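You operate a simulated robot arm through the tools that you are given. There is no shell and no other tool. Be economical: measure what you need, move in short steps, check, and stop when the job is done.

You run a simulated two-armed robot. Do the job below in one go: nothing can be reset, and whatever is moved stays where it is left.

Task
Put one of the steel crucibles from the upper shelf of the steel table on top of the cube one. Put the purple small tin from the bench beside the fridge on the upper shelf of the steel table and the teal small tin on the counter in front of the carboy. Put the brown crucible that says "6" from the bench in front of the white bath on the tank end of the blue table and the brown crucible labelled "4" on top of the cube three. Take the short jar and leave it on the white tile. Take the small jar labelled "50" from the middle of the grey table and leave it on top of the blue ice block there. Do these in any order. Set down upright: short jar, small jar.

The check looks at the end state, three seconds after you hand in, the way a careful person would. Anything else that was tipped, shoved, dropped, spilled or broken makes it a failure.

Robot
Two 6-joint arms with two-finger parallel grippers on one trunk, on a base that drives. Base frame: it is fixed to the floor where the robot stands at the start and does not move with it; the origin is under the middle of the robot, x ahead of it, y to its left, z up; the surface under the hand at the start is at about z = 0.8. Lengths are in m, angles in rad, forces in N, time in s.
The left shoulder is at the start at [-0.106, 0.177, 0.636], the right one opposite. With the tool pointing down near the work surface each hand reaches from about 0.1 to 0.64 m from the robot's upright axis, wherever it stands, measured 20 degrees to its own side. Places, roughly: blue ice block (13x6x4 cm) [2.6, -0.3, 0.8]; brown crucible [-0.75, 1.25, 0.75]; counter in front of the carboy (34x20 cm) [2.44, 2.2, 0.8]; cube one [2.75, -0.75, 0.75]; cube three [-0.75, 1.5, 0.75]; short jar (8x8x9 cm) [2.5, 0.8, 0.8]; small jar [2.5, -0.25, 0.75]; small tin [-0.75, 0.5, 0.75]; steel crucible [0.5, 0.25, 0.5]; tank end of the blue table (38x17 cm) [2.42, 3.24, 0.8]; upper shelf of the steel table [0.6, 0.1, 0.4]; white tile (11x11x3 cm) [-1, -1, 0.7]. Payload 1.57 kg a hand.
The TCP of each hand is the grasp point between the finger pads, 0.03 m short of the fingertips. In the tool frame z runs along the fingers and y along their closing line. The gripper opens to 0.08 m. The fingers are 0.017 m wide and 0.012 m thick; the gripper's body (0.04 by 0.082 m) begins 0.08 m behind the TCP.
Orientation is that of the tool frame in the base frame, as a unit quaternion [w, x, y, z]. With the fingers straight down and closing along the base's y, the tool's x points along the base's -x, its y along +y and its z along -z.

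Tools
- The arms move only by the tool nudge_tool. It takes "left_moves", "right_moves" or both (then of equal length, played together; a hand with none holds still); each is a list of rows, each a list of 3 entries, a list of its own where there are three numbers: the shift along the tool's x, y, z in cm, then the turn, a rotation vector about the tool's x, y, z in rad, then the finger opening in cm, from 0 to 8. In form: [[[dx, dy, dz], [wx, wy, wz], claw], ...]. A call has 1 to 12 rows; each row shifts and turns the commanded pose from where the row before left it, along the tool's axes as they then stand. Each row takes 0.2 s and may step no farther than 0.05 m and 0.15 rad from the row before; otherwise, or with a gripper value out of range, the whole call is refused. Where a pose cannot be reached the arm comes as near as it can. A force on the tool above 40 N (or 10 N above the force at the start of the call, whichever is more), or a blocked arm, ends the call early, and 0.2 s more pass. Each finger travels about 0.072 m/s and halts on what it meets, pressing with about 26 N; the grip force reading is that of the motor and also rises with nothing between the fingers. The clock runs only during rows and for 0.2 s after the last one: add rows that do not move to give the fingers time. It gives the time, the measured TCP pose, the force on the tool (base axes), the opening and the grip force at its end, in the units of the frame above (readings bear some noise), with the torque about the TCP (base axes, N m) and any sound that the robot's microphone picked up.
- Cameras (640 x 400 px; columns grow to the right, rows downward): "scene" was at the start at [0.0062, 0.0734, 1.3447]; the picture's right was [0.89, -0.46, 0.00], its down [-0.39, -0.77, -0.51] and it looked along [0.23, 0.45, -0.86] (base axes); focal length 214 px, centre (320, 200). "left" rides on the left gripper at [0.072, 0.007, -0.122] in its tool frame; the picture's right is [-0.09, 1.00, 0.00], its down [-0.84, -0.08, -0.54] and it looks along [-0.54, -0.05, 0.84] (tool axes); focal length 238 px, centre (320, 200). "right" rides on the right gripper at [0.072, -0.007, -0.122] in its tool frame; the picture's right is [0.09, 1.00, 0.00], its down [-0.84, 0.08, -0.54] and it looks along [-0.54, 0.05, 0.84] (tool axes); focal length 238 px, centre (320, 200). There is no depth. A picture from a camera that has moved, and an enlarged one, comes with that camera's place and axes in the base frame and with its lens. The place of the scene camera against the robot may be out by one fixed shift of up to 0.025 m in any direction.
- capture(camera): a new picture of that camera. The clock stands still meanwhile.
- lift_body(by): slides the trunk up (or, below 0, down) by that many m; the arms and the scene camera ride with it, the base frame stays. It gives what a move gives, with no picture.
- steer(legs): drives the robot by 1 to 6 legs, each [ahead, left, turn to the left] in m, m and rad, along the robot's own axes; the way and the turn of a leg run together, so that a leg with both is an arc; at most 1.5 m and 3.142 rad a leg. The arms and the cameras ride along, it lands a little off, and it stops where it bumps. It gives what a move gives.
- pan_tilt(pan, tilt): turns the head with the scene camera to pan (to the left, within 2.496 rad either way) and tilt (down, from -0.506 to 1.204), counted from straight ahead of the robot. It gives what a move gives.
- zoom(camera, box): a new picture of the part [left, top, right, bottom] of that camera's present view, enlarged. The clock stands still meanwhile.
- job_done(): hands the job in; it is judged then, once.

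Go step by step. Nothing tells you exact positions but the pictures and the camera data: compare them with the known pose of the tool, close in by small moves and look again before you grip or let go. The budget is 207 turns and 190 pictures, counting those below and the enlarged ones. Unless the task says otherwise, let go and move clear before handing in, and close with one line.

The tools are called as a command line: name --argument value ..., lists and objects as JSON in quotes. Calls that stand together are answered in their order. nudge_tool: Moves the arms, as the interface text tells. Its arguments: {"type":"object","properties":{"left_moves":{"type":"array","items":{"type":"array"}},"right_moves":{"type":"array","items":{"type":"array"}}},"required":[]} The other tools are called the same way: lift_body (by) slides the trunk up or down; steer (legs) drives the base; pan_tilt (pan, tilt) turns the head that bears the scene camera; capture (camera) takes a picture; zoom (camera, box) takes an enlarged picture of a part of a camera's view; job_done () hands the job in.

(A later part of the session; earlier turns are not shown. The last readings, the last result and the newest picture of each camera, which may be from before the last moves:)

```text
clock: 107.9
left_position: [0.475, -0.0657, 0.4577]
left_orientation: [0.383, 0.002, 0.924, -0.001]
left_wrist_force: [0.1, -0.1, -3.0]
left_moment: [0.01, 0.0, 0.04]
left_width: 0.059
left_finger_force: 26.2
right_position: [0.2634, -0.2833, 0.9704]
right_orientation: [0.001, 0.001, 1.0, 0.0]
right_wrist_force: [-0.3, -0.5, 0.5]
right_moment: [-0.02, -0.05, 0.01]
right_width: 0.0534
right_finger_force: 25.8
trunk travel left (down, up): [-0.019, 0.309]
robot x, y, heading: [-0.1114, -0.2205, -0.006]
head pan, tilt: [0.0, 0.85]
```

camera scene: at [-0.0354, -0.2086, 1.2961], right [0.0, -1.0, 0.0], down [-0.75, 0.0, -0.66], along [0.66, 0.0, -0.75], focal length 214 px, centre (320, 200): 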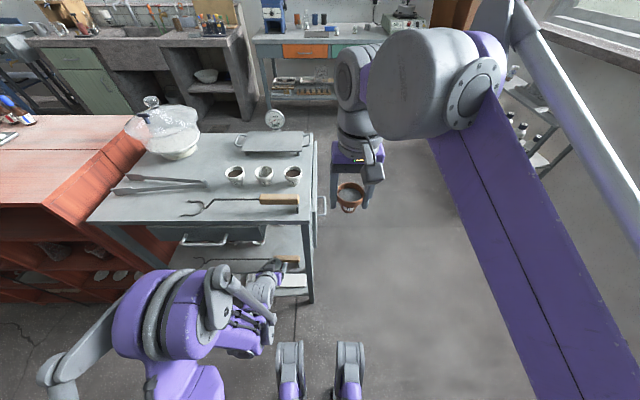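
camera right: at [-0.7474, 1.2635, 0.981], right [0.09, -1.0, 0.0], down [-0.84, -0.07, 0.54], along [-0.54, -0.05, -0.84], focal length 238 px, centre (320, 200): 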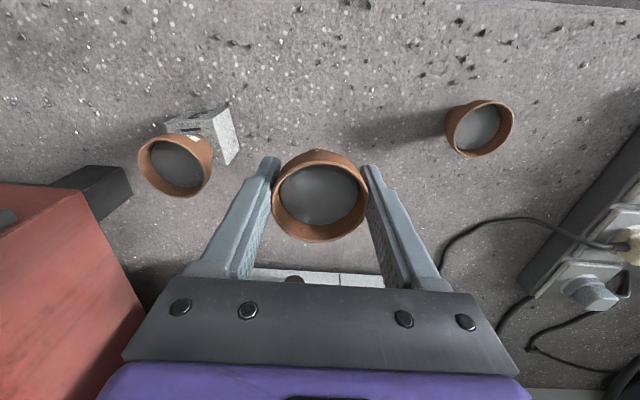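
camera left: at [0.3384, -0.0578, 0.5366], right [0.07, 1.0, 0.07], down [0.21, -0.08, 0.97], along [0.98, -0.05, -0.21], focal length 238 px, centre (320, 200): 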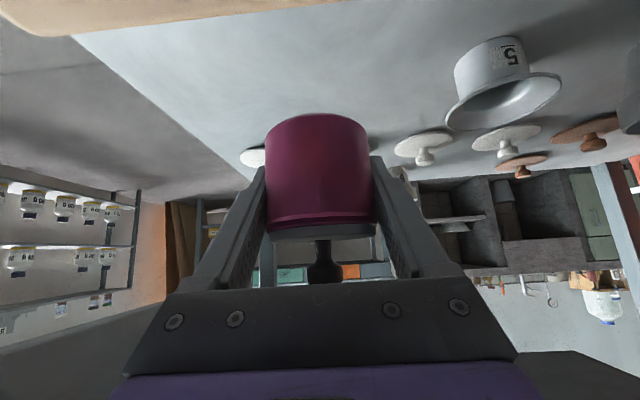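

zoom --camera "scene" --box '[255, 220, 315, 262]'

capture --camera "left"

```text
9.52 times, centred on (285, 241) of scene
camera zoom: at [-0.0361, -0.2086, 1.2961], right [0.0, -1.0, 0.0], down [-0.75, 0.0, -0.66], along [0.66, 0.0, -0.75], focal length 2043 px, centre (653, -190)
```

zoom: 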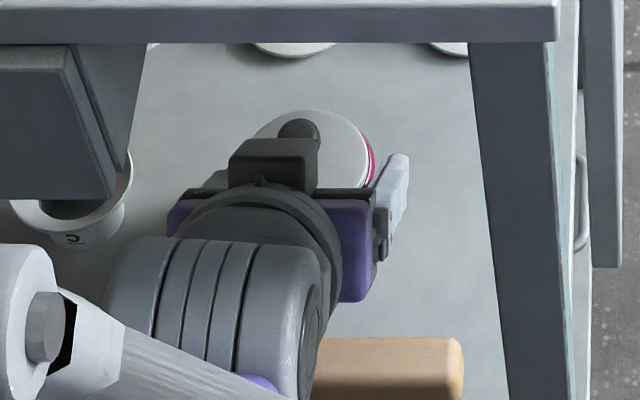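

```text
128 pictures are left
camera left: at [0.3376, -0.0584, 0.4931], right [0.07, 1.0, 0.07], down [0.21, -0.08, 0.98], along [0.98, -0.05, -0.21], focal length 238 px, centre (320, 200)
```

left: 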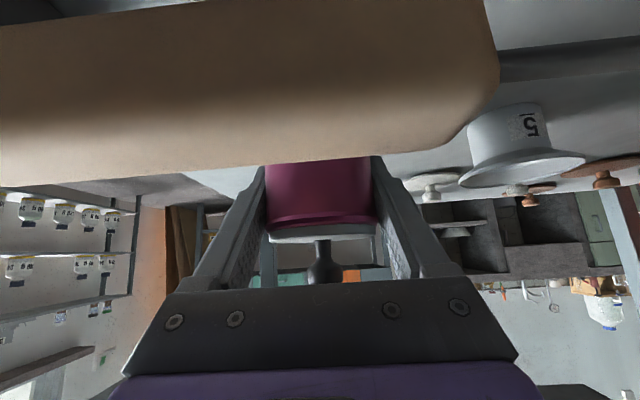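

By the wrist view the tin's bottom is 3.3 cm below the TCP, so contact is imminent. I keep stepping down.

nudge_tool --left_moves '[[[0.15, 0, 0.15], [0, 0, 0], 4.5], [[0, 0, 0], [0, 0, 0], 4.5]]'

nudge_tool --left_moves '[[[0.15, 0, 0.15], [0, 0, 0], 4.5], [[0, 0, 0], [0, 0, 0], 4.5]]'

```text
clock: 108.5
left_position: [0.4752, -0.0664, 0.4549]
left_orientation: [0.383, 0.002, 0.924, -0.001]
left_wrist_force: [-1.1, -0.6, -2.1]
left_moment: [-0.03, -0.01, -0.02]
left_width: 0.0589
left_finger_force: 25.4
right_position: [0.2643, -0.284, 0.9697]
right_orientation: [-0.001, 0.002, 1.0, 0.0]
right_wrist_force: [-0.1, -0.4, -0.6]
right_moment: [0.0, 0.01, -0.02]
right_width: 0.0533
right_finger_force: 25.6
trunk travel left (down, up): [-0.019, 0.309]
robot x, y, heading: [-0.1098, -0.2224, -0.005]
head pan, tilt: [0.0, 0.85]
```

```text
clock: 109.1
left_position: [0.4743, -0.066, 0.453]
left_orientation: [0.382, 0.003, 0.924, -0.001]
left_wrist_force: [0.3, -0.6, -2.0]
left_moment: [0.01, -0.01, -0.01]
left_width: 0.0591
left_finger_force: 25.7
right_position: [0.2641, -0.2839, 0.9699]
right_orientation: [0.0, 0.002, 1.0, 0.001]
right_wrist_force: [-0.7, -0.3, -1.1]
right_moment: [0.02, -0.02, -0.01]
right_width: 0.0533
right_finger_force: 26.1
trunk travel left (down, up): [-0.019, 0.309]
robot x, y, heading: [-0.1076, -0.2235, -0.007]
head pan, tilt: [0.0, 0.85]
```

No contact yet, and the wrist camera is getting close to the tongs handle; I move back 2 cm for clearance and continue down.

nudge_tool --left_moves '[[[1.3, 0, -1.3], [0, 0, 0], 4.5], [[0, 0, 0], [0, 0, 0], 4.5]]'

nudge_tool --left_moves '[[[0.15, 0, 0.15], [0, 0, 0], 4.5], [[0, 0, 0], [0, 0, 0], 4.5]]'

capture --camera "left"

```text
clock: 109.7
left_position: [0.4563, -0.0652, 0.4516]
left_orientation: [0.383, 0.001, 0.924, 0.0]
left_wrist_force: [0.2, -0.4, -2.6]
left_moment: [0.0, 0.01, -0.03]
left_width: 0.059
left_finger_force: 25.7
right_position: [0.2629, -0.2836, 0.9716]
right_orientation: [0.0, 0.001, 1.0, 0.0]
right_wrist_force: [0.3, -0.6, -0.3]
right_moment: [-0.02, -0.02, -0.03]
right_width: 0.0532
right_finger_force: 26.3
trunk travel left (down, up): [-0.019, 0.309]
robot x, y, heading: [-0.1076, -0.2258, 0.0]
head pan, tilt: [0.0, 0.85]
```

```text
clock: 110.3
left_position: [0.4575, -0.0657, 0.4513]
left_orientation: [0.383, 0.001, 0.924, -0.001]
left_wrist_force: [0.4, -0.6, 0.9]
left_moment: [0.01, -0.14, -0.01]
left_width: 0.0591
left_finger_force: 25.8
right_position: [0.2627, -0.2843, 0.9701]
right_orientation: [0.0, 0.001, 1.0, 0.0]
right_wrist_force: [1.1, -0.1, -0.4]
right_moment: [-0.02, -0.01, -0.01]
right_width: 0.0532
right_finger_force: 26.0
trunk travel left (down, up): [-0.019, 0.309]
robot x, y, heading: [-0.1124, -0.2224, -0.002]
head pan, tilt: [0.0, 0.85]
```

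```text
127 pictures are left
camera left: at [0.3187, -0.0586, 0.4873], right [0.07, 1.0, 0.07], down [0.21, -0.08, 0.98], along [0.98, -0.05, -0.21], focal length 238 px, centre (320, 200)
```

left: 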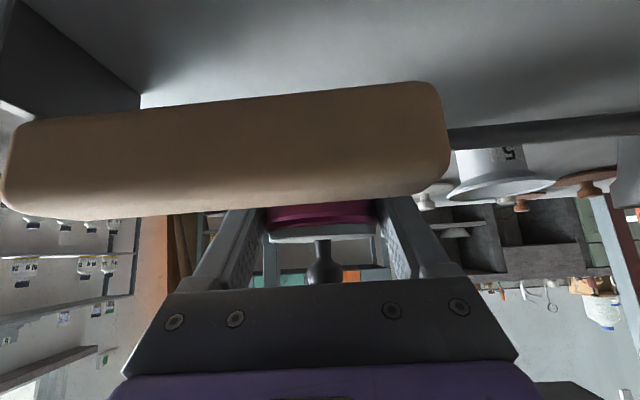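

A slight contact shows (force rose by 3.5 N). One more millimetre to confirm.

nudge_tool --left_moves '[[[0.08, 0, 0.08], [0, 0, 0], 4.5], [[0, 0, 0], [0, 0, 0], 4.5]]'

zoom --camera "scene" --box '[255, 220, 315, 262]'

```text
clock: 110.9
left_position: [0.4565, -0.0653, 0.451]
left_orientation: [0.385, 0.002, 0.923, -0.001]
left_wrist_force: [0.6, 4.0, 16.5]
left_moment: [0.18, -0.06, 0.2]
left_width: 0.0589
left_finger_force: 26.2
right_position: [0.2624, -0.2836, 0.9718]
right_orientation: [0.001, 0.001, 1.0, 0.001]
right_wrist_force: [-0.7, 0.2, -1.5]
right_moment: [0.01, -0.01, 0.0]
right_width: 0.0534
right_finger_force: 26.2
trunk travel left (down, up): [-0.019, 0.309]
robot x, y, heading: [-0.1086, -0.2229, -0.006]
head pan, tilt: [0.0, 0.85]
```

```text
9.52 times, centred on (285, 241) of scene
camera zoom: at [-0.0375, -0.2088, 1.2963], right [0.0, -1.0, 0.0], down [-0.75, 0.0, -0.66], along [0.66, 0.0, -0.75], focal length 2043 px, centre (653, -190)
```

zoom: 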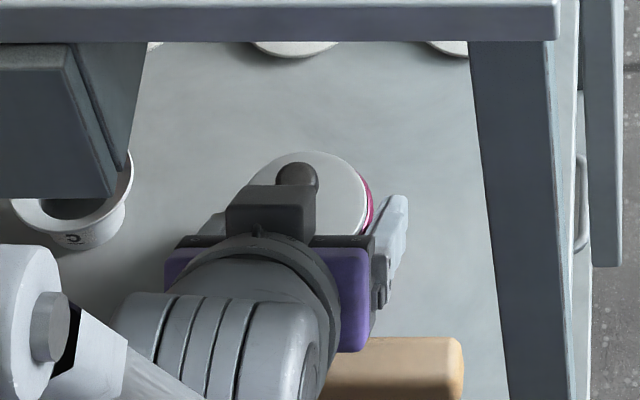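

The tin stands on the shelf. I relieve pressure, open and draw back along the tool axis.

nudge_tool --left_moves '[[[-0.1, 0, -0.1], [0, 0, 0], 5.5], [[0, 0, 0], [0, 0, 0], 6.6], [[0, 0, 0], [0, 0, 0], 7.4], [[0, 0, 0], [0, 0, 0], 7.4], [[0, 0, -3], [0, 0, 0], 7.4], [[0, 0, -3], [0, 0, 0], 7.4], [[1, 0, -3], [0, 0, 0], 7.4], [[2, 0, -3], [0, 0, 0], 7.4], [[2.5, 0, -2.5], [0, 0, 0], 7.4]]'

capture --camera "left"

zoom --camera "scene" --box '[180, 210, 330, 310]'

```text
clock: 112.9
left_position: [0.3116, -0.0639, 0.5161]
left_orientation: [0.383, 0.002, 0.924, -0.001]
left_wrist_force: [-0.4, -0.4, -0.2]
left_moment: [-0.01, -0.01, -0.01]
left_width: 0.0742
left_finger_force: 0.1
right_position: [0.2632, -0.2839, 0.9718]
right_orientation: [0.001, 0.002, 1.0, 0.0]
right_wrist_force: [0.2, -0.8, -0.1]
right_moment: [-0.01, -0.02, 0.01]
right_width: 0.0534
right_finger_force: 26.3
trunk travel left (down, up): [-0.019, 0.309]
robot x, y, heading: [-0.1125, -0.2196, -0.003]
head pan, tilt: [0.0, 0.85]
```

```text
125 pictures are left
camera left: at [0.1741, -0.0572, 0.5517], right [0.07, 1.0, 0.07], down [0.21, -0.08, 0.98], along [0.98, -0.05, -0.21], focal length 238 px, centre (320, 200)
```

left: 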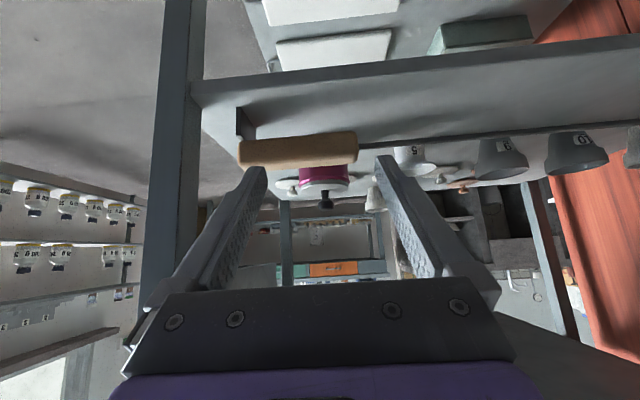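

```text
4.00 times, centred on (255, 260) of scene
camera zoom: at [-0.0364, -0.2087, 1.2962], right [0.0, -1.0, 0.0], down [-0.75, 0.0, -0.66], along [0.66, 0.0, -0.75], focal length 858 px, centre (580, -40)
```

zoom: 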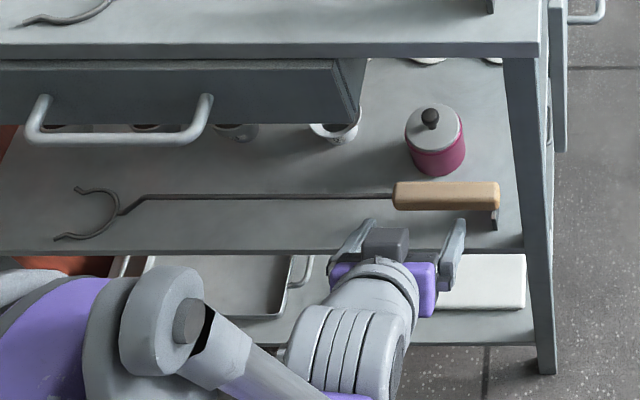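

Purple tin is on the shelf and nothing else moved. Next steel crucible 9: I shift the base left and look at it from in front.

steer --legs '[[-0.04, 0, 0], [0, 0.22, 0.005]]'

capture --camera "left"

```text
clock: 116.0
left_position: [0.2719, 0.1611, 0.516]
left_orientation: [0.384, -0.002, 0.923, 0.001]
left_wrist_force: [-0.5, 0.7, -0.3]
left_moment: [0.03, 0.0, -0.04]
left_width: 0.0739
left_finger_force: 0.0
right_position: [0.2232, -0.0576, 0.972]
right_orientation: [0.0, 0.0, 1.0, 0.0]
right_wrist_force: [0.7, 0.9, -0.2]
right_moment: [0.0, 0.01, 0.0]
right_width: 0.0534
right_finger_force: 25.5
trunk travel left (down, up): [-0.019, 0.309]
robot x, y, heading: [-0.1481, 0.0003, 0.004]
head pan, tilt: [0.0, 0.85]
```

```text
123 pictures are left
camera left: at [0.1341, 0.1677, 0.5516], right [0.06, 1.0, 0.07], down [0.21, -0.08, 0.98], along [0.98, -0.05, -0.21], focal length 238 px, centre (320, 200)
```

left: 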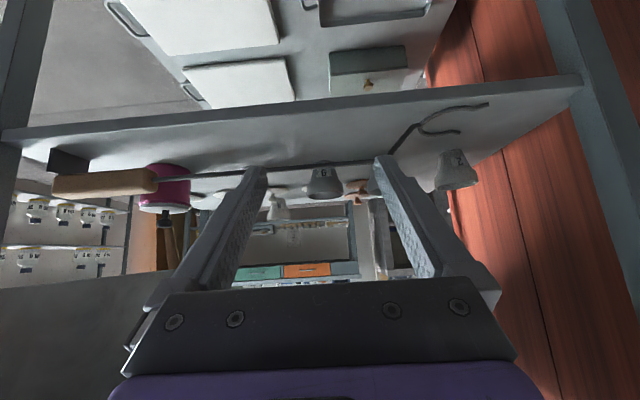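

Crucible 9 is at about (0.467, 0.156), rim ≈ 0.472. I pitch the hand 10° flatter for clearance under the drawer, drive in a bit and check.

nudge_tool --left_moves '[[[0, 0, 0], [0, -0.0875, 0], 6.8], [[0, 0, 0], [0, -0.0875, 0], 6.8], [[0, 0, 0], [0, 0, 0], 6.8]]'

steer --legs '[[0.07, 0, 0]]'

nudge_tool --left_moves '[[[-2.0, -0.3, 2.85], [0, 0, 0], 6.8], [[-2.0, -0.2, 2.85], [0, 0, 0], 6.8], [[0, 0, 0], [0, 0, 0], 6.8]]'

capture --camera "left"

capture --camera "scene"

```text
clock: 116.8
left_position: [0.2837, 0.1604, 0.5291]
left_orientation: [0.462, 0.0, 0.887, 0.0]
left_wrist_force: [0.6, 0.2, 0.8]
left_moment: [-0.03, 0.01, -0.01]
left_width: 0.0681
left_finger_force: 0.0
left hand out of reach, approached as far as the arm can: row 2
right_position: [0.2235, -0.0585, 0.9709]
right_orientation: [0.0, -0.001, 1.0, 0.001]
right_wrist_force: [0.3, -0.5, -0.5]
right_moment: [0.0, -0.01, -0.01]
right_width: 0.0533
right_finger_force: 25.9
trunk travel left (down, up): [-0.019, 0.309]
robot x, y, heading: [-0.1493, 0.0008, 0.001]
head pan, tilt: [0.0, 0.85]
```

```text
clock: 117.8
left_position: [0.3516, 0.1619, 0.5282]
left_orientation: [0.461, -0.001, 0.888, 0.001]
left_wrist_force: [-0.2, 0.2, 0.2]
left_moment: [-0.02, -0.01, 0.0]
left_width: 0.0679
left_finger_force: 0.0
right_position: [0.293, -0.0577, 0.9709]
right_orientation: [0.0, 0.0, 1.0, 0.0]
right_wrist_force: [0.0, 0.3, -0.8]
right_moment: [0.01, 0.03, 0.02]
right_width: 0.0535
right_finger_force: 25.9
trunk travel left (down, up): [-0.019, 0.309]
robot x, y, heading: [-0.0815, 0.0006, 0.006]
head pan, tilt: [0.0, 0.85]
```

```text
clock: 118.6
left_position: [0.4188, 0.1562, 0.5293]
left_orientation: [0.461, 0.0, 0.887, 0.0]
left_wrist_force: [0.0, -0.5, -0.4]
left_moment: [-0.02, -0.02, -0.04]
left_width: 0.0681
left_finger_force: 0.0
right_position: [0.2927, -0.0577, 0.9721]
right_orientation: [0.0, -0.002, 1.0, 0.0]
right_wrist_force: [0.4, -0.1, 0.0]
right_moment: [0.02, 0.01, 0.03]
right_width: 0.0535
right_finger_force: 26.1
trunk travel left (down, up): [-0.019, 0.309]
robot x, y, heading: [-0.083, 0.0, 0.003]
head pan, tilt: [0.0, 0.85]
```

```text
122 pictures are left
camera left: at [0.2778, 0.1622, 0.5411], right [0.05, 1.0, 0.08], down [0.04, -0.08, 1.0], along [1.0, -0.05, -0.04], focal length 238 px, centre (320, 200)
```

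left: 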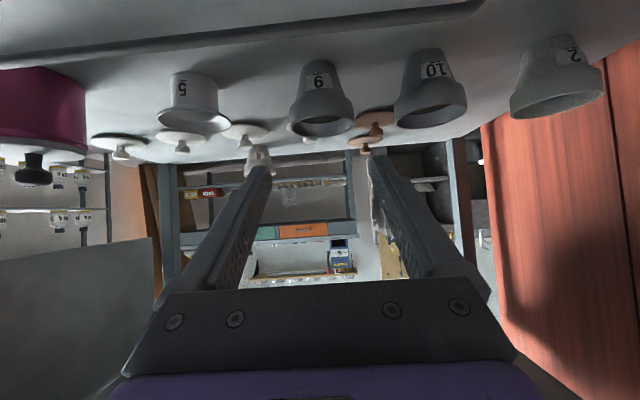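

```text
121 pictures are left
camera scene: at [-0.0075, 0.0154, 1.2962], right [0.0, -1.0, 0.0], down [-0.75, 0.0, -0.66], along [0.66, 0.0, -0.75], focal length 214 px, centre (320, 200)
```

scene: 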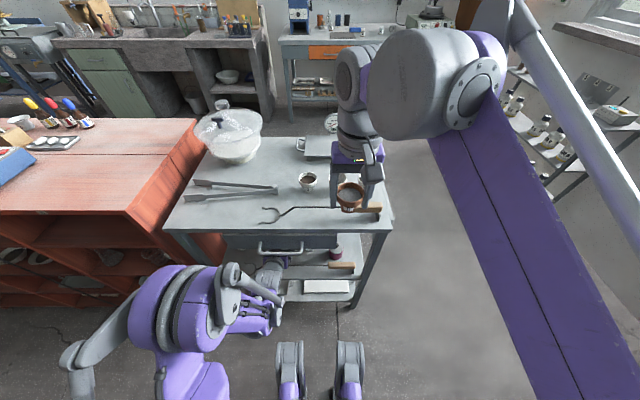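

9 is clearly seen (a thin dark shape between 5 and 10), at y≈0.163. I advance over it and lower half-way.

nudge_tool --left_moves '[[[-1.4, 0.3, 2.05], [0, 0, 0], 6.8], [[-1.45, 0.3, 2.05], [0, 0, 0], 6.8], [[2.5, 0, 1.72], [0, 0, 0], 6.8], [[0, 0, 0], [0, 0, 0], 6.8]]'

capture --camera "left"

zoom --camera "scene" --box '[200, 220, 380, 330]'

```text
clock: 119.6
left_position: [0.4697, 0.162, 0.4981]
left_orientation: [0.46, -0.001, 0.888, 0.0]
left_wrist_force: [0.1, 1.1, 0.9]
left_moment: [0.01, 0.02, 0.0]
left_width: 0.068
left_finger_force: 0.1
right_position: [0.2923, -0.0568, 0.971]
right_orientation: [-0.001, -0.001, 1.0, 0.0]
right_wrist_force: [0.1, 0.7, 0.7]
right_moment: [0.01, 0.01, -0.02]
right_width: 0.0534
right_finger_force: 25.8
trunk travel left (down, up): [-0.019, 0.309]
robot x, y, heading: [-0.0785, 0.0048, 0.006]
head pan, tilt: [0.0, 0.85]
```

```text
120 pictures are left
camera left: at [0.3284, 0.1682, 0.511], right [0.05, 1.0, 0.08], down [0.04, -0.08, 1.0], along [1.0, -0.05, -0.04], focal length 238 px, centre (320, 200)
```

left: 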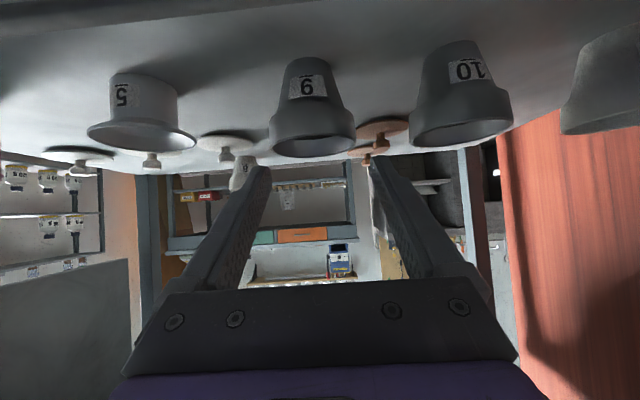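

```text
3.56 times, centred on (290, 275) of scene
camera zoom: at [-0.0075, 0.0154, 1.2962], right [0.0, -1.0, 0.0], down [-0.75, 0.0, -0.66], along [0.66, 0.0, -0.75], focal length 763 px, centre (427, -67)
```

zoom: 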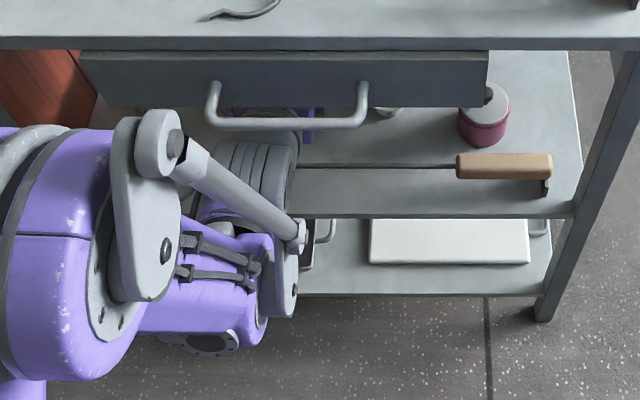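

9 is about 4 mm to the side; I correct and lower to grip height, then close.

nudge_tool --left_moves '[[[-0.34, -0.4, 0.49], [0, 0, 0], 6.8], [[1.6, 0, 1.15], [0, 0, 0], 6.8], [[1.6, 0, 1.15], [0, 0, 0], 6.8], [[0, 0, 0], [0, 0, 0], 6.8]]'

capture --camera "left"

```text
clock: 120.6
left_position: [0.4783, 0.1596, 0.4591]
left_orientation: [0.462, -0.001, 0.887, 0.001]
left_wrist_force: [0.2, -0.5, -0.3]
left_moment: [-0.01, 0.01, 0.02]
left_width: 0.0678
left_finger_force: 0.0
right_position: [0.2918, -0.0572, 0.9717]
right_orientation: [0.0, -0.001, 1.0, 0.0]
right_wrist_force: [-0.1, 0.4, -0.7]
right_moment: [0.0, 0.0, 0.01]
right_width: 0.0535
right_finger_force: 25.2
trunk travel left (down, up): [-0.019, 0.309]
robot x, y, heading: [-0.0808, -0.0006, 0.003]
head pan, tilt: [0.0, 0.85]
```

```text
118 pictures are left
camera left: at [0.3362, 0.1654, 0.4704], right [0.05, 1.0, 0.08], down [0.04, -0.08, 1.0], along [1.0, -0.05, -0.04], focal length 238 px, centre (320, 200)
```

left: 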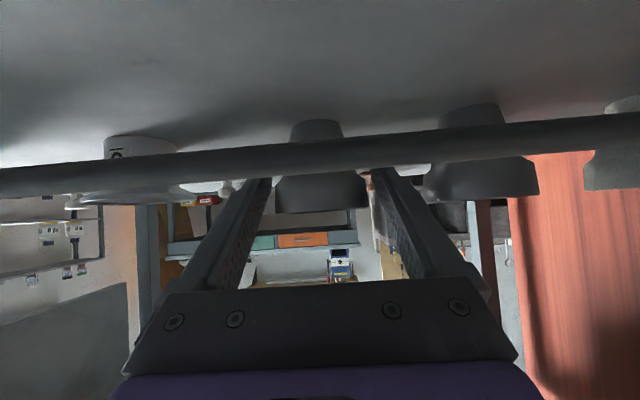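

The collar lies right between the fingers at TCP level. I close and lift a little.

nudge_tool --left_moves '[[[0, 0, 0], [0, 0, 0], 4], [[0, 0, 0], [0, 0, 0], 4], [[0, 0, 0], [0, 0, 0], 4], [[-1.64, 0, -1.15], [0, 0, 0], 4], [[-1.64, 0, -1.15], [0, 0, 0], 4], [[0, 0, 0], [0, 0, 0], 4]]'

capture --camera "left"

```text
clock: 122.0
left_position: [0.4778, 0.158, 0.4992]
left_orientation: [0.461, -0.001, 0.887, 0.001]
left_wrist_force: [-0.2, -0.8, 0.0]
left_moment: [0.02, -0.01, 0.02]
left_width: 0.0539
left_finger_force: 25.4
right_position: [0.2932, -0.0568, 0.971]
right_orientation: [-0.001, -0.002, 1.0, 0.0]
right_wrist_force: [-0.3, -0.9, -1.6]
right_moment: [0.01, 0.0, 0.0]
right_width: 0.0537
right_finger_force: 26.3
trunk travel left (down, up): [-0.019, 0.309]
robot x, y, heading: [-0.0835, 0.0064, 0.007]
head pan, tilt: [0.0, 0.85]
```

```text
117 pictures are left
camera left: at [0.3354, 0.1646, 0.5105], right [0.05, 1.0, 0.08], down [0.04, -0.08, 1.0], along [1.0, -0.05, -0.04], focal length 238 px, centre (320, 200)
```

left: 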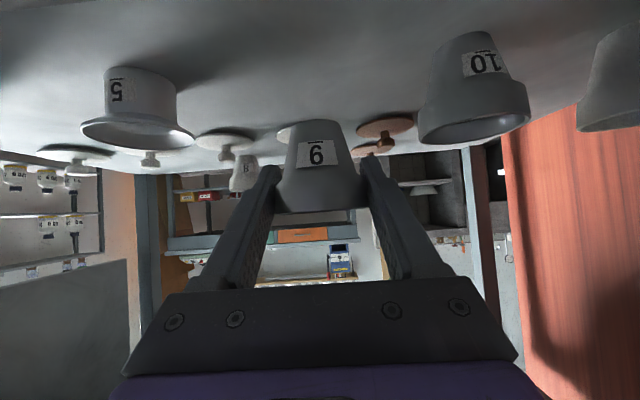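

Steel crucible 9 is held. I raise it 2 cm to clear the tongs shaft, draw back and then back the base off.

nudge_tool --left_moves '[[[-1.47, 0, -1.03], [0, 0, 0], 4], [[1.72, 0, -2.46], [0, 0, 0], 4], [[1.72, 0, -2.46], [0, 0, 0], 4], [[1.72, 0, -2.46], [0, 0, 0], 4], [[0, 0, 0], [0, 0, 0], 4]]'

steer --legs '[[-0.25, 0, 0]]'

capture --camera "left"

```text
clock: 123.2
left_position: [0.3872, 0.1606, 0.5166]
left_orientation: [0.461, -0.001, 0.887, 0.0]
left_wrist_force: [-0.6, 0.4, 0.0]
left_moment: [0.01, 0.0, -0.02]
left_width: 0.0536
left_finger_force: 26.1
right_position: [0.2924, -0.0567, 0.9703]
right_orientation: [0.0, -0.001, 1.0, 0.0]
right_wrist_force: [-0.1, 0.2, 0.5]
right_moment: [0.01, 0.0, 0.0]
right_width: 0.0536
right_finger_force: 26.0
trunk travel left (down, up): [-0.019, 0.309]
robot x, y, heading: [-0.0809, -0.0001, 0.004]
head pan, tilt: [0.0, 0.85]
```

```text
clock: 125.0
left_position: [0.1385, 0.1559, 0.5167]
left_orientation: [0.461, 0.002, 0.887, -0.001]
left_wrist_force: [-0.9, 0.1, -1.1]
left_moment: [0.0, -0.01, 0.03]
left_width: 0.0538
left_finger_force: 25.9
right_position: [0.0419, -0.0603, 0.9712]
right_orientation: [0.0, 0.003, 1.0, -0.001]
right_wrist_force: [-0.1, 0.7, -0.4]
right_moment: [0.03, 0.01, 0.03]
right_width: 0.0532
right_finger_force: 26.0
trunk travel left (down, up): [-0.019, 0.309]
robot x, y, heading: [-0.3338, 0.0021, -0.007]
head pan, tilt: [0.0, 0.85]
```

```text
116 pictures are left
camera left: at [-0.0038, 0.1629, 0.5287], right [0.06, 1.0, 0.08], down [0.04, -0.08, 1.0], along [1.0, -0.06, -0.04], focal length 238 px, centre (320, 200)
```

left: 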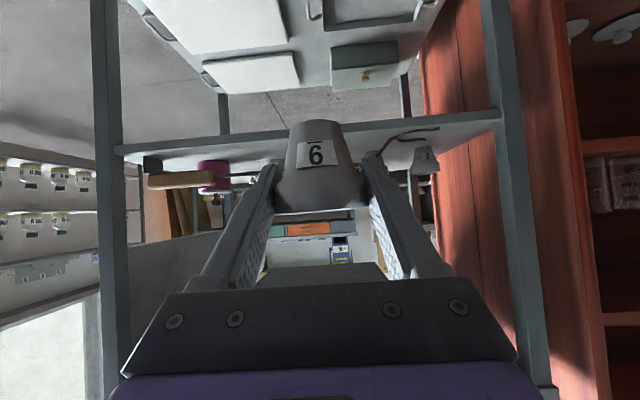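

Carrying steel 9 (left) and brown 6 (right). I raise the left hand and trunk, then drive round the right of the steel table toward the grey table.

nudge_tool --left_moves '[[[-3.2, 0, -2.25], [0, 0, 0], 4], [[-3.2, 0, -2.25], [0, 0, 0], 4], [[-3.2, 0, -2.25], [0, 0, 0], 4], [[-3.2, 0, -2.25], [0, 0, 0], 4], [[-3.2, 0, -2.25], [0, 0, 0], 4], [[-3.2, 0, -2.25], [0, 0, 0], 4], [[-3.2, 0, -2.25], [0, 0, 0], 4], [[-3.2, 0, -2.25], [0, 0, 0], 4], [[-3.2, 0, -2.25], [0, 0, 0], 4], [[-3.2, 0, -2.25], [0, 0, 0], 4], [[0, 0, 0], [0, 0, 0], 4]]'

lift_body --by 0.12

steer --legs '[[0, -0.8, 0], [1.5, 0, 0], [0.3, 0, 0]]'

pan_tilt --pan 0 --tilt 0.5

capture --camera "scene"

```text
clock: 127.4
left_position: [0.1397, 0.1553, 0.9078]
left_orientation: [0.461, 0.002, 0.887, -0.001]
left_wrist_force: [-0.2, 0.6, -0.6]
left_moment: [-0.01, 0.0, 0.03]
left_width: 0.0535
left_finger_force: 25.4
right_position: [0.0405, -0.0592, 0.9708]
right_orientation: [0.0, 0.003, 1.0, 0.0]
right_wrist_force: [0.1, -0.3, -0.9]
right_moment: [0.03, 0.0, 0.0]
right_width: 0.053
right_finger_force: 26.3
trunk travel left (down, up): [-0.019, 0.309]
robot x, y, heading: [-0.3336, 0.0002, -0.002]
head pan, tilt: [0.0, 0.85]
```

```text
clock: 128.9
left_position: [0.1372, 0.1564, 1.027]
left_orientation: [0.461, 0.003, 0.888, -0.002]
left_wrist_force: [0.4, 0.0, 0.0]
left_moment: [0.0, 0.0, 0.0]
left_width: 0.0535
left_finger_force: 25.8
right_position: [0.0414, -0.0592, 1.0909]
right_orientation: [0.0, 0.002, 1.0, 0.0]
right_wrist_force: [-0.2, 0.5, -0.6]
right_moment: [0.0, 0.02, 0.0]
right_width: 0.0533
right_finger_force: 26.2
trunk travel left (down, up): [-0.139, 0.189]
robot x, y, heading: [-0.3318, 0.0022, -0.008]
head pan, tilt: [0.0, 0.85]
```

```text
clock: 144.9
left_position: [1.9178, -0.6996, 1.0289]
left_orientation: [0.46, 0.017, 0.888, -0.009]
left_wrist_force: [-0.6, 0.4, -1.4]
left_moment: [0.0, 0.02, -0.01]
left_width: 0.0533
left_finger_force: 26.0
right_position: [1.8154, -0.912, 1.0907]
right_orientation: [0.0, 0.017, 1.0, -0.001]
right_wrist_force: [0.3, -0.8, -0.4]
right_moment: [-0.02, 0.02, -0.01]
right_width: 0.0531
right_finger_force: 25.2
trunk travel left (down, up): [-0.139, 0.189]
robot x, y, heading: [1.4424, -0.8394, -0.029]
head pan, tilt: [0.0, 0.85]
```

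```text
clock: 145.8
left_position: [1.9185, -0.6994, 1.029]
left_orientation: [0.461, 0.015, 0.887, -0.008]
left_wrist_force: [-0.3, 0.3, -0.7]
left_moment: [-0.02, -0.01, 0.0]
left_width: 0.0533
left_finger_force: 25.7
right_position: [1.8151, -0.913, 1.0909]
right_orientation: [0.0, 0.018, 1.0, 0.0]
right_wrist_force: [-0.3, 0.6, -0.9]
right_moment: [-0.01, 0.02, -0.01]
right_width: 0.0535
right_finger_force: 25.6
trunk travel left (down, up): [-0.139, 0.189]
robot x, y, heading: [1.4411, -0.8386, -0.029]
head pan, tilt: [0.0, 0.499]
```

```text
115 pictures are left
camera scene: at [1.4927, -0.8278, 1.4538], right [-0.04, -1.0, 0.0], down [-0.48, 0.02, -0.88], along [0.88, -0.03, -0.48], focal length 214 px, centre (320, 200)
```

scene: 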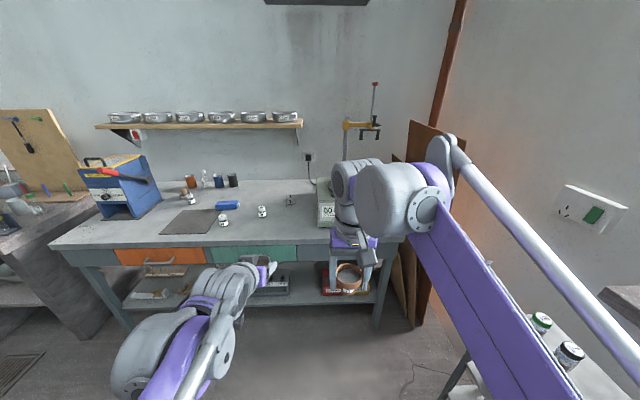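

The grey table is ahead: blue ice block, two small white jars, a small grey cube. I zoom in to read them.

zoom --camera "scene" --box '[170, 165, 330, 265]'

zoom --camera "scene" --box '[205, 190, 269, 230]'

```text
4.00 times, centred on (250, 215) of scene
camera zoom: at [1.4927, -0.8278, 1.4538], right [-0.04, -1.0, 0.0], down [-0.48, 0.02, -0.88], along [0.88, -0.03, -0.48], focal length 858 px, centre (600, 140)
```

zoom: 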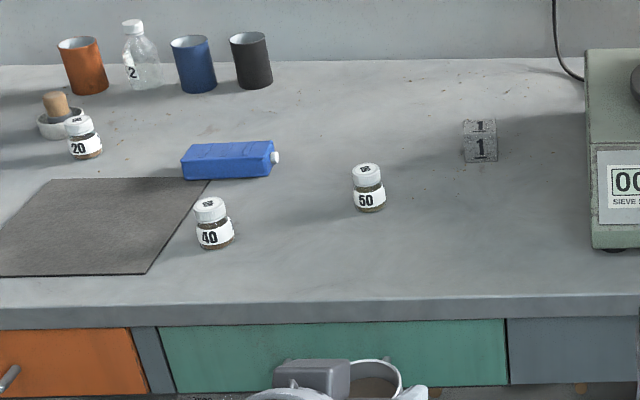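

```text
10.00 times, centred on (237, 210) of scene
camera zoom: at [1.4927, -0.8278, 1.4538], right [-0.04, -1.0, 0.0], down [-0.48, 0.02, -0.88], along [0.88, -0.03, -0.48], focal length 2145 px, centre (1150, 100)
```

zoom: 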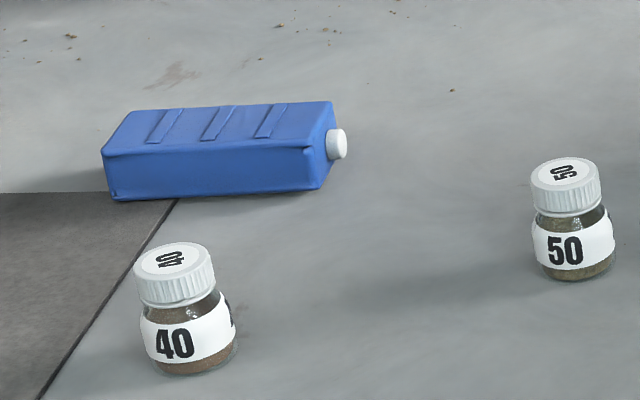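

Jar 50 is at about (2.485, -0.53), ice block ≈ (2.586, -0.317), cube one ≈ (2.615, -0.674). I pull the right hand back and drive up to the table.

nudge_tool --right_moves '[[[4, 0, 0], [0, 0, 0], 4], [[4, 0, 0], [0, 0, 0], 4], [[3, 0, 0], [0, 0, 0], 4]]'

steer --legs '[[0.5, -0.02, 0.03]]'

pan_tilt --pan 0.2 --tilt 0.75

capture --camera "scene"

capture --camera "left"

```text
clock: 146.6
left_position: [1.9181, -0.6984, 1.0271]
left_orientation: [0.461, 0.015, 0.887, -0.009]
left_wrist_force: [-0.4, 0.2, -0.5]
left_moment: [0.01, 0.0, 0.01]
left_width: 0.0533
left_finger_force: 25.8
right_position: [1.7045, -0.9076, 1.0896]
right_orientation: [0.0, 0.017, 1.0, 0.0]
right_wrist_force: [0.1, 0.1, -0.4]
right_moment: [-0.01, 0.0, -0.02]
right_width: 0.0533
right_finger_force: 26.2
trunk travel left (down, up): [-0.139, 0.189]
robot x, y, heading: [1.4456, -0.8395, -0.033]
head pan, tilt: [0.0, 0.499]
```

```text
clock: 149.5
left_position: [2.4186, -0.7103, 1.0286]
left_orientation: [0.461, 0.0, 0.888, -0.001]
left_wrist_force: [0.3, 0.1, -1.0]
left_moment: [-0.01, 0.03, 0.01]
left_width: 0.0535
left_finger_force: 26.0
right_position: [2.214, -0.9273, 1.0899]
right_orientation: [0.0, -0.001, 1.0, 0.0]
right_wrist_force: [0.4, -0.2, -0.7]
right_moment: [0.01, 0.03, -0.01]
right_width: 0.0535
right_finger_force: 25.9
trunk travel left (down, up): [-0.139, 0.189]
robot x, y, heading: [1.9471, -0.8665, -0.001]
head pan, tilt: [0.0, 0.499]
```

```text
clock: 150.3
left_position: [2.4178, -0.7117, 1.0287]
left_orientation: [0.461, -0.001, 0.887, 0.0]
left_wrist_force: [-0.3, 0.6, -1.3]
left_moment: [0.01, -0.01, -0.01]
left_width: 0.0531
left_finger_force: 25.8
right_position: [2.214, -0.9264, 1.0906]
right_orientation: [-0.001, 0.0, 1.0, 0.0]
right_wrist_force: [-0.5, -0.3, -0.7]
right_moment: [-0.03, -0.03, -0.02]
right_width: 0.0533
right_finger_force: 25.9
trunk travel left (down, up): [-0.139, 0.189]
robot x, y, heading: [1.9502, -0.8641, -0.0]
head pan, tilt: [0.201, 0.75]
```

```text
112 pictures are left
camera scene: at [1.9881, -0.8373, 1.4319], right [0.2, -0.98, 0.0], down [-0.67, -0.14, -0.73], along [0.72, 0.15, -0.68], focal length 214 px, centre (320, 200)
```

scene: 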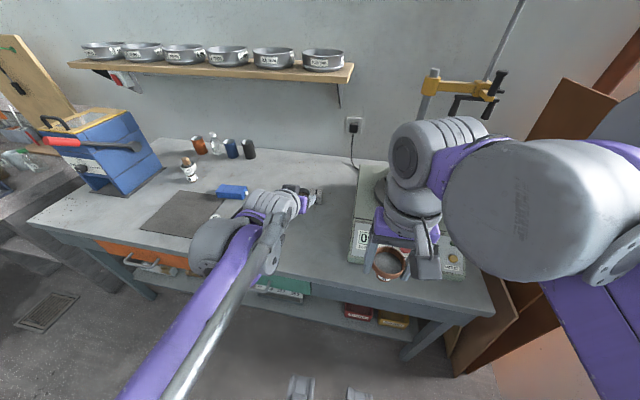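

```text
111 pictures are left
camera left: at [2.2767, -0.7041, 1.0398], right [0.05, 1.0, 0.08], down [0.04, -0.08, 1.0], along [1.0, -0.05, -0.04], focal length 238 px, centre (320, 200)
```

left: 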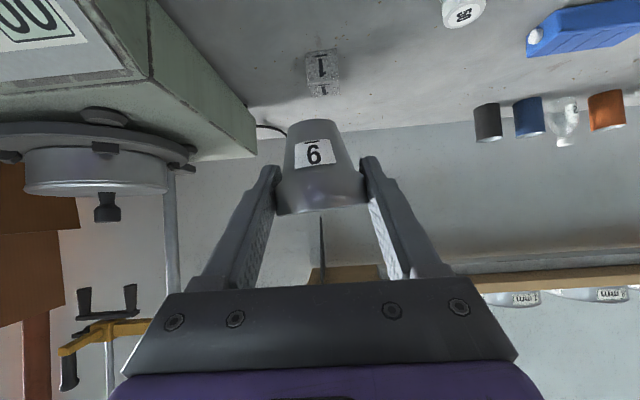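

The wrist view puts cube one at about (2.65, -0.706), top 0.851. I drive 5 cm nearer and extend the hand over it.

steer --legs '[[0.06, 0, 0]]'

nudge_tool --left_moves '[[[-2.3, 0, 3.28], [0, 0, 0], 4], [[-2.3, 0, 3.28], [0, 0, 0], 4], [[-2.3, 0, 3.28], [0, 0, 0], 4], [[3.28, 0, 2.3], [0, 0, 0], 4], [[0, 0, 0], [0, 0, 0], 4]]'

capture --camera "left"

capture --camera "scene"

```text
clock: 151.3
left_position: [2.4776, -0.7099, 1.0274]
left_orientation: [0.46, -0.001, 0.888, 0.0]
left_wrist_force: [0.7, -0.9, -1.0]
left_moment: [0.02, 0.01, -0.03]
left_width: 0.0535
left_finger_force: 25.9
right_position: [2.2745, -0.9267, 1.0889]
right_orientation: [0.0, -0.002, 1.0, 0.0]
right_wrist_force: [0.0, -0.3, -1.1]
right_moment: [0.0, 0.03, 0.0]
right_width: 0.0532
right_finger_force: 26.0
trunk travel left (down, up): [-0.139, 0.189]
robot x, y, heading: [2.0102, -0.8685, 0.003]
head pan, tilt: [0.201, 0.75]
```

```text
clock: 152.5
left_position: [2.5971, -0.711, 0.9869]
left_orientation: [0.462, -0.001, 0.887, 0.0]
left_wrist_force: [0.2, 0.0, -0.9]
left_moment: [0.0, 0.01, -0.01]
left_width: 0.0533
left_finger_force: 26.1
right_position: [2.2733, -0.9255, 1.0906]
right_orientation: [0.0, -0.001, 1.0, 0.0]
right_wrist_force: [0.6, -0.3, -0.2]
right_moment: [-0.01, -0.02, 0.05]
right_width: 0.0536
right_finger_force: 26.1
trunk travel left (down, up): [-0.139, 0.189]
robot x, y, heading: [2.0072, -0.8686, 0.001]
head pan, tilt: [0.201, 0.75]
```

```text
110 pictures are left
camera left: at [2.4555, -0.705, 0.9995], right [0.05, 1.0, 0.08], down [0.04, -0.08, 1.0], along [1.0, -0.05, -0.04], focal length 238 px, centre (320, 200)
```

left: 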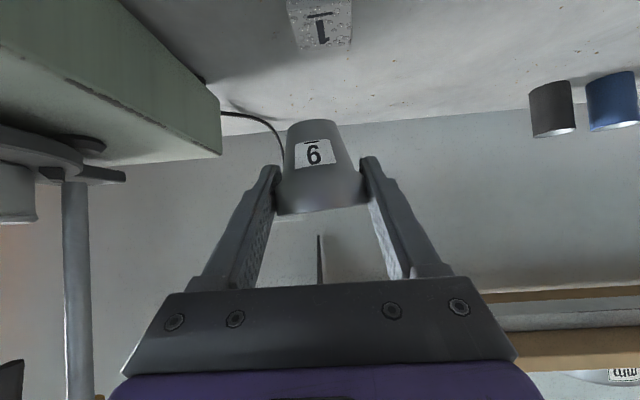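

```text
109 pictures are left
camera scene: at [2.0474, -0.8371, 1.4319], right [0.2, -0.98, 0.0], down [-0.67, -0.14, -0.73], along [0.72, 0.15, -0.68], focal length 214 px, centre (320, 200)
```

scene: 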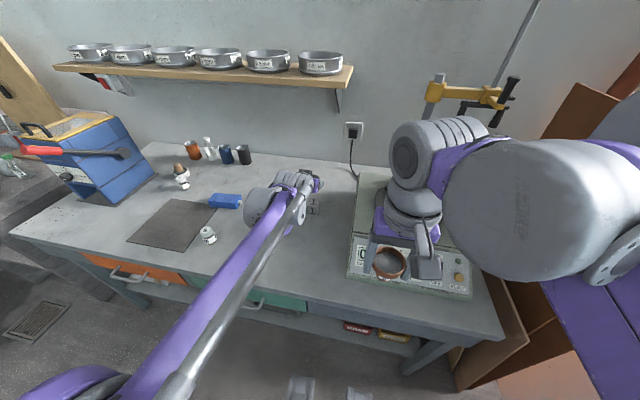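

zoom --camera "left" --box '[240, 0, 400, 100]'

zoom --camera "scene" --box '[270, 150, 350, 220]'

```text
4.00 times, centred on (320, 50) of left
camera zoom: at [2.4555, -0.705, 0.9995], right [0.05, 1.0, 0.08], down [0.04, -0.08, 1.0], along [1.0, -0.05, -0.04], focal length 953 px, centre (320, 800)
```

zoom: 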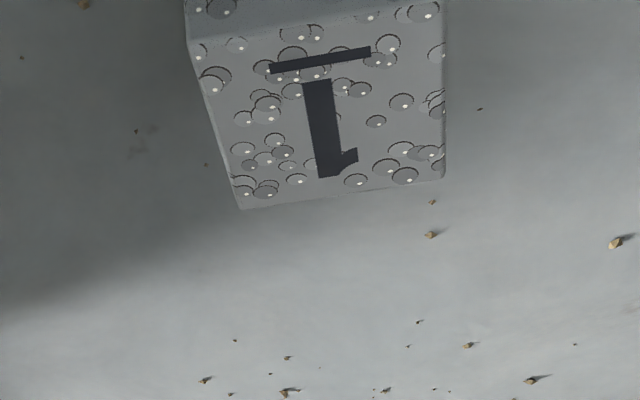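

```text
5.71 times, centred on (310, 185) of scene
camera zoom: at [2.0474, -0.8371, 1.4319], right [0.2, -0.98, 0.0], down [-0.67, -0.14, -0.73], along [0.72, 0.15, -0.68], focal length 1226 px, centre (377, 286)
```

zoom: 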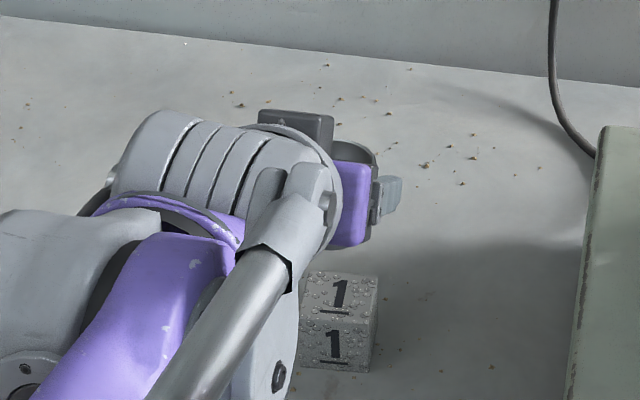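

Top centre of cube one ≈ (2.652, -0.701, ~0.845). I move over it and lower to about 2 cm above contact.

nudge_tool --left_moves '[[[-1.58, 0.5, 2.25], [0, 0, 0], 4], [[-1.58, 0.5, 2.25], [0, 0, 0], 4], [[2.5, 0, 1.75], [0, 0, 0], 4], [[2.5, 0, 1.75], [0, 0, 0], 4], [[0, 0, 0], [0, 0, 0], 4]]'

capture --camera "left"

zoom --camera "scene" --box '[270, 150, 350, 220]'

```text
clock: 153.7
left_position: [2.6502, -0.6963, 0.9251]
left_orientation: [0.461, -0.002, 0.887, 0.001]
left_wrist_force: [0.6, -0.4, -1.4]
left_moment: [-0.01, -0.02, -0.02]
left_width: 0.0533
left_finger_force: 25.6
right_position: [2.2737, -0.9262, 1.0904]
right_orientation: [0.0, -0.002, 1.0, 0.0]
right_wrist_force: [1.8, 0.2, -0.5]
right_moment: [-0.01, -0.02, 0.02]
right_width: 0.0535
right_finger_force: 25.4
trunk travel left (down, up): [-0.139, 0.189]
robot x, y, heading: [2.0068, -0.867, 0.005]
head pan, tilt: [0.201, 0.75]
```

```text
106 pictures are left
camera left: at [2.5089, -0.6913, 0.937], right [0.05, 1.0, 0.08], down [0.04, -0.08, 1.0], along [1.0, -0.05, -0.04], focal length 238 px, centre (320, 200)
```

left: 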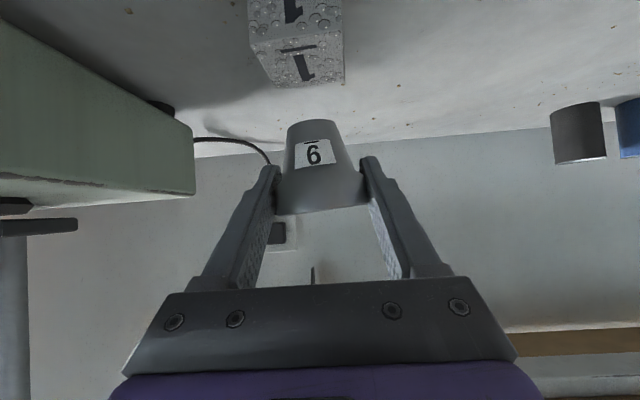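

```text
5.71 times, centred on (310, 185) of scene
camera zoom: at [2.0471, -0.8371, 1.4319], right [0.2, -0.98, 0.0], down [-0.67, -0.14, -0.73], along [0.72, 0.15, -0.68], focal length 1226 px, centre (377, 286)
```

zoom: 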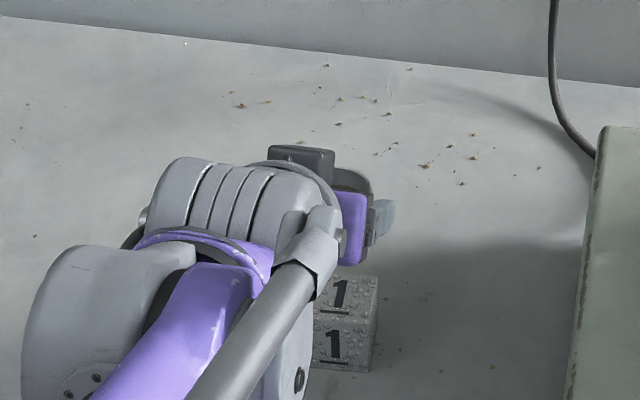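

Cube top centre again (2.652, -0.702, 0.8455). I correct 5 mm sideways and lower to 5 mm above contact.

nudge_tool --left_moves '[[[-0.1, -0.55, 0.15], [0, 0, 0], 4], [[1.35, 0, 0.95], [0, 0, 0], 4], [[1.3, 0, 0.9], [0, 0, 0], 4], [[0, 0, 0], [0, 0, 0], 4]]'

capture --camera "left"

```text
clock: 154.7
left_position: [2.652, -0.704, 0.8931]
left_orientation: [0.461, -0.002, 0.888, 0.001]
left_wrist_force: [0.3, 0.2, -0.6]
left_moment: [0.0, -0.04, 0.01]
left_width: 0.0532
left_finger_force: 25.8
right_position: [2.2734, -0.9256, 1.0906]
right_orientation: [0.0, -0.002, 1.0, 0.0]
right_wrist_force: [-0.1, 0.4, -0.2]
right_moment: [0.01, -0.02, 0.01]
right_width: 0.0533
right_finger_force: 25.8
trunk travel left (down, up): [-0.139, 0.189]
robot x, y, heading: [2.0092, -0.8648, -0.002]
head pan, tilt: [0.201, 0.75]
```

```text
104 pictures are left
camera left: at [2.5109, -0.6982, 0.905], right [0.05, 1.0, 0.08], down [0.04, -0.08, 1.0], along [1.0, -0.05, -0.04], focal length 238 px, centre (320, 200)
```

left: 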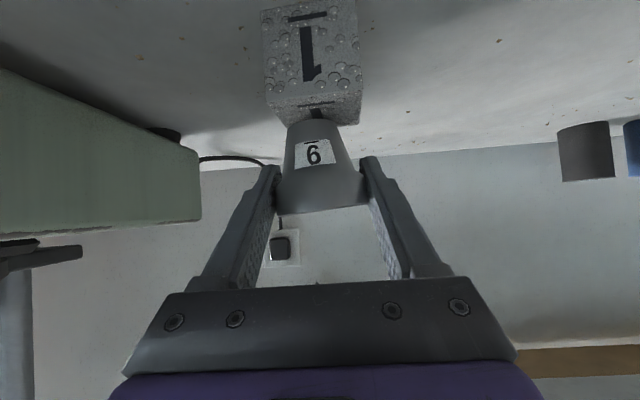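

Well aligned laterally. I step down to contact.

nudge_tool --left_moves '[[[0.33, 0, 0.23], [0, 0, 0], 4], [[0, 0, 0], [0, 0, 0], 4]]'

nudge_tool --left_moves '[[[0.16, 0, 0.115], [0, 0, 0], 4], [[0, 0, 0], [0, 0, 0], 4]]'

zoom --camera "left" --box '[240, 60, 400, 160]'

```text
clock: 155.3
left_position: [2.6532, -0.7045, 0.8899]
left_orientation: [0.461, -0.002, 0.887, 0.001]
left_wrist_force: [0.0, -0.8, -0.9]
left_moment: [-0.03, 0.0, -0.01]
left_width: 0.0532
left_finger_force: 26.0
right_position: [2.2733, -0.9256, 1.0922]
right_orientation: [-0.001, -0.002, 1.0, 0.0]
right_wrist_force: [0.0, -0.1, -1.2]
right_moment: [0.01, 0.01, 0.03]
right_width: 0.0533
right_finger_force: 25.9
trunk travel left (down, up): [-0.139, 0.189]
robot x, y, heading: [2.0092, -0.8662, 0.002]
head pan, tilt: [0.201, 0.75]
```

```text
clock: 155.9
left_position: [2.6534, -0.7047, 0.8891]
left_orientation: [0.462, -0.002, 0.887, 0.002]
left_wrist_force: [1.2, 1.7, 8.8]
left_moment: [0.2, -0.06, 0.0]
left_width: 0.0533
left_finger_force: 25.3
right_position: [2.273, -0.9258, 1.0905]
right_orientation: [0.001, -0.002, 1.0, 0.0]
right_wrist_force: [-0.4, 0.4, -0.9]
right_moment: [-0.03, -0.02, 0.02]
right_width: 0.0533
right_finger_force: 26.3
trunk travel left (down, up): [-0.139, 0.189]
robot x, y, heading: [2.0094, -0.8648, 0.006]
head pan, tilt: [0.201, 0.75]
```

```text
4.00 times, centred on (320, 110) of left
camera zoom: at [2.5115, -0.6983, 0.9004], right [0.05, 1.0, 0.08], down [0.04, -0.08, 1.0], along [1.0, -0.05, -0.04], focal length 953 px, centre (320, 560)
```

zoom: 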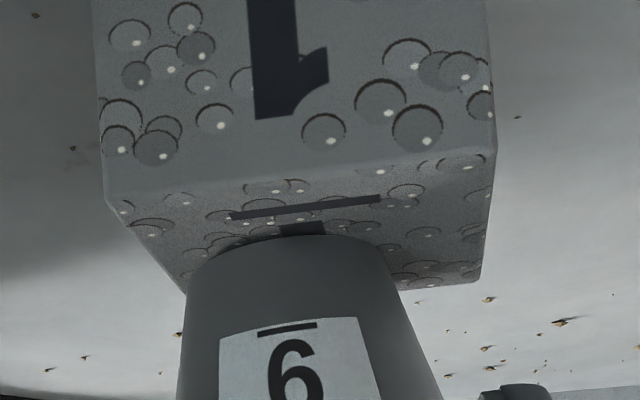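

Contact, but the crucible sits about 1.2 cm too far back on the cube. I lift 4 mm, shift back 1.1 cm and lower again.

nudge_tool --left_moves '[[[-0.41, 0, -0.29], [0, 0, 0], 4], [[0.63, 0, -0.9], [0, 0, 0], 4], [[0, 0, 0], [0, 0, 0], 4]]'

zoom --camera "left" --box '[240, 60, 400, 160]'

```text
clock: 156.7
left_position: [2.6428, -0.7036, 0.8941]
left_orientation: [0.461, -0.001, 0.887, 0.0]
left_wrist_force: [0.7, -0.4, -1.0]
left_moment: [0.0, -0.03, 0.01]
left_width: 0.0533
left_finger_force: 25.6
right_position: [2.2737, -0.9269, 1.0898]
right_orientation: [0.001, -0.002, 1.0, 0.0]
right_wrist_force: [0.6, -0.5, -0.9]
right_moment: [0.02, 0.01, 0.01]
right_width: 0.0533
right_finger_force: 25.9
trunk travel left (down, up): [-0.139, 0.189]
robot x, y, heading: [2.0103, -0.8676, 0.001]
head pan, tilt: [0.201, 0.75]
```

```text
4.00 times, centred on (320, 110) of left
camera zoom: at [2.5014, -0.6985, 0.9055], right [0.05, 1.0, 0.08], down [0.04, -0.08, 1.0], along [1.0, -0.05, -0.04], focal length 953 px, centre (320, 560)
```

zoom: 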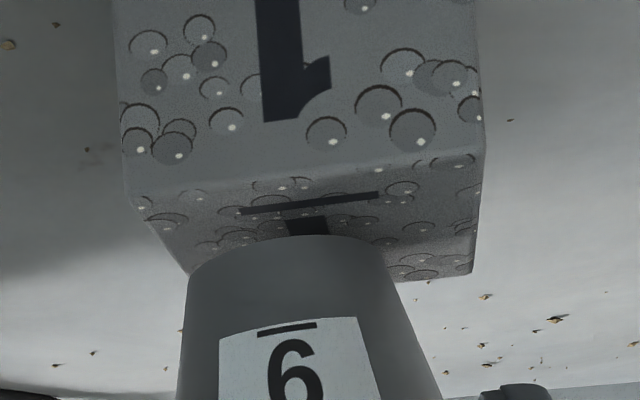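

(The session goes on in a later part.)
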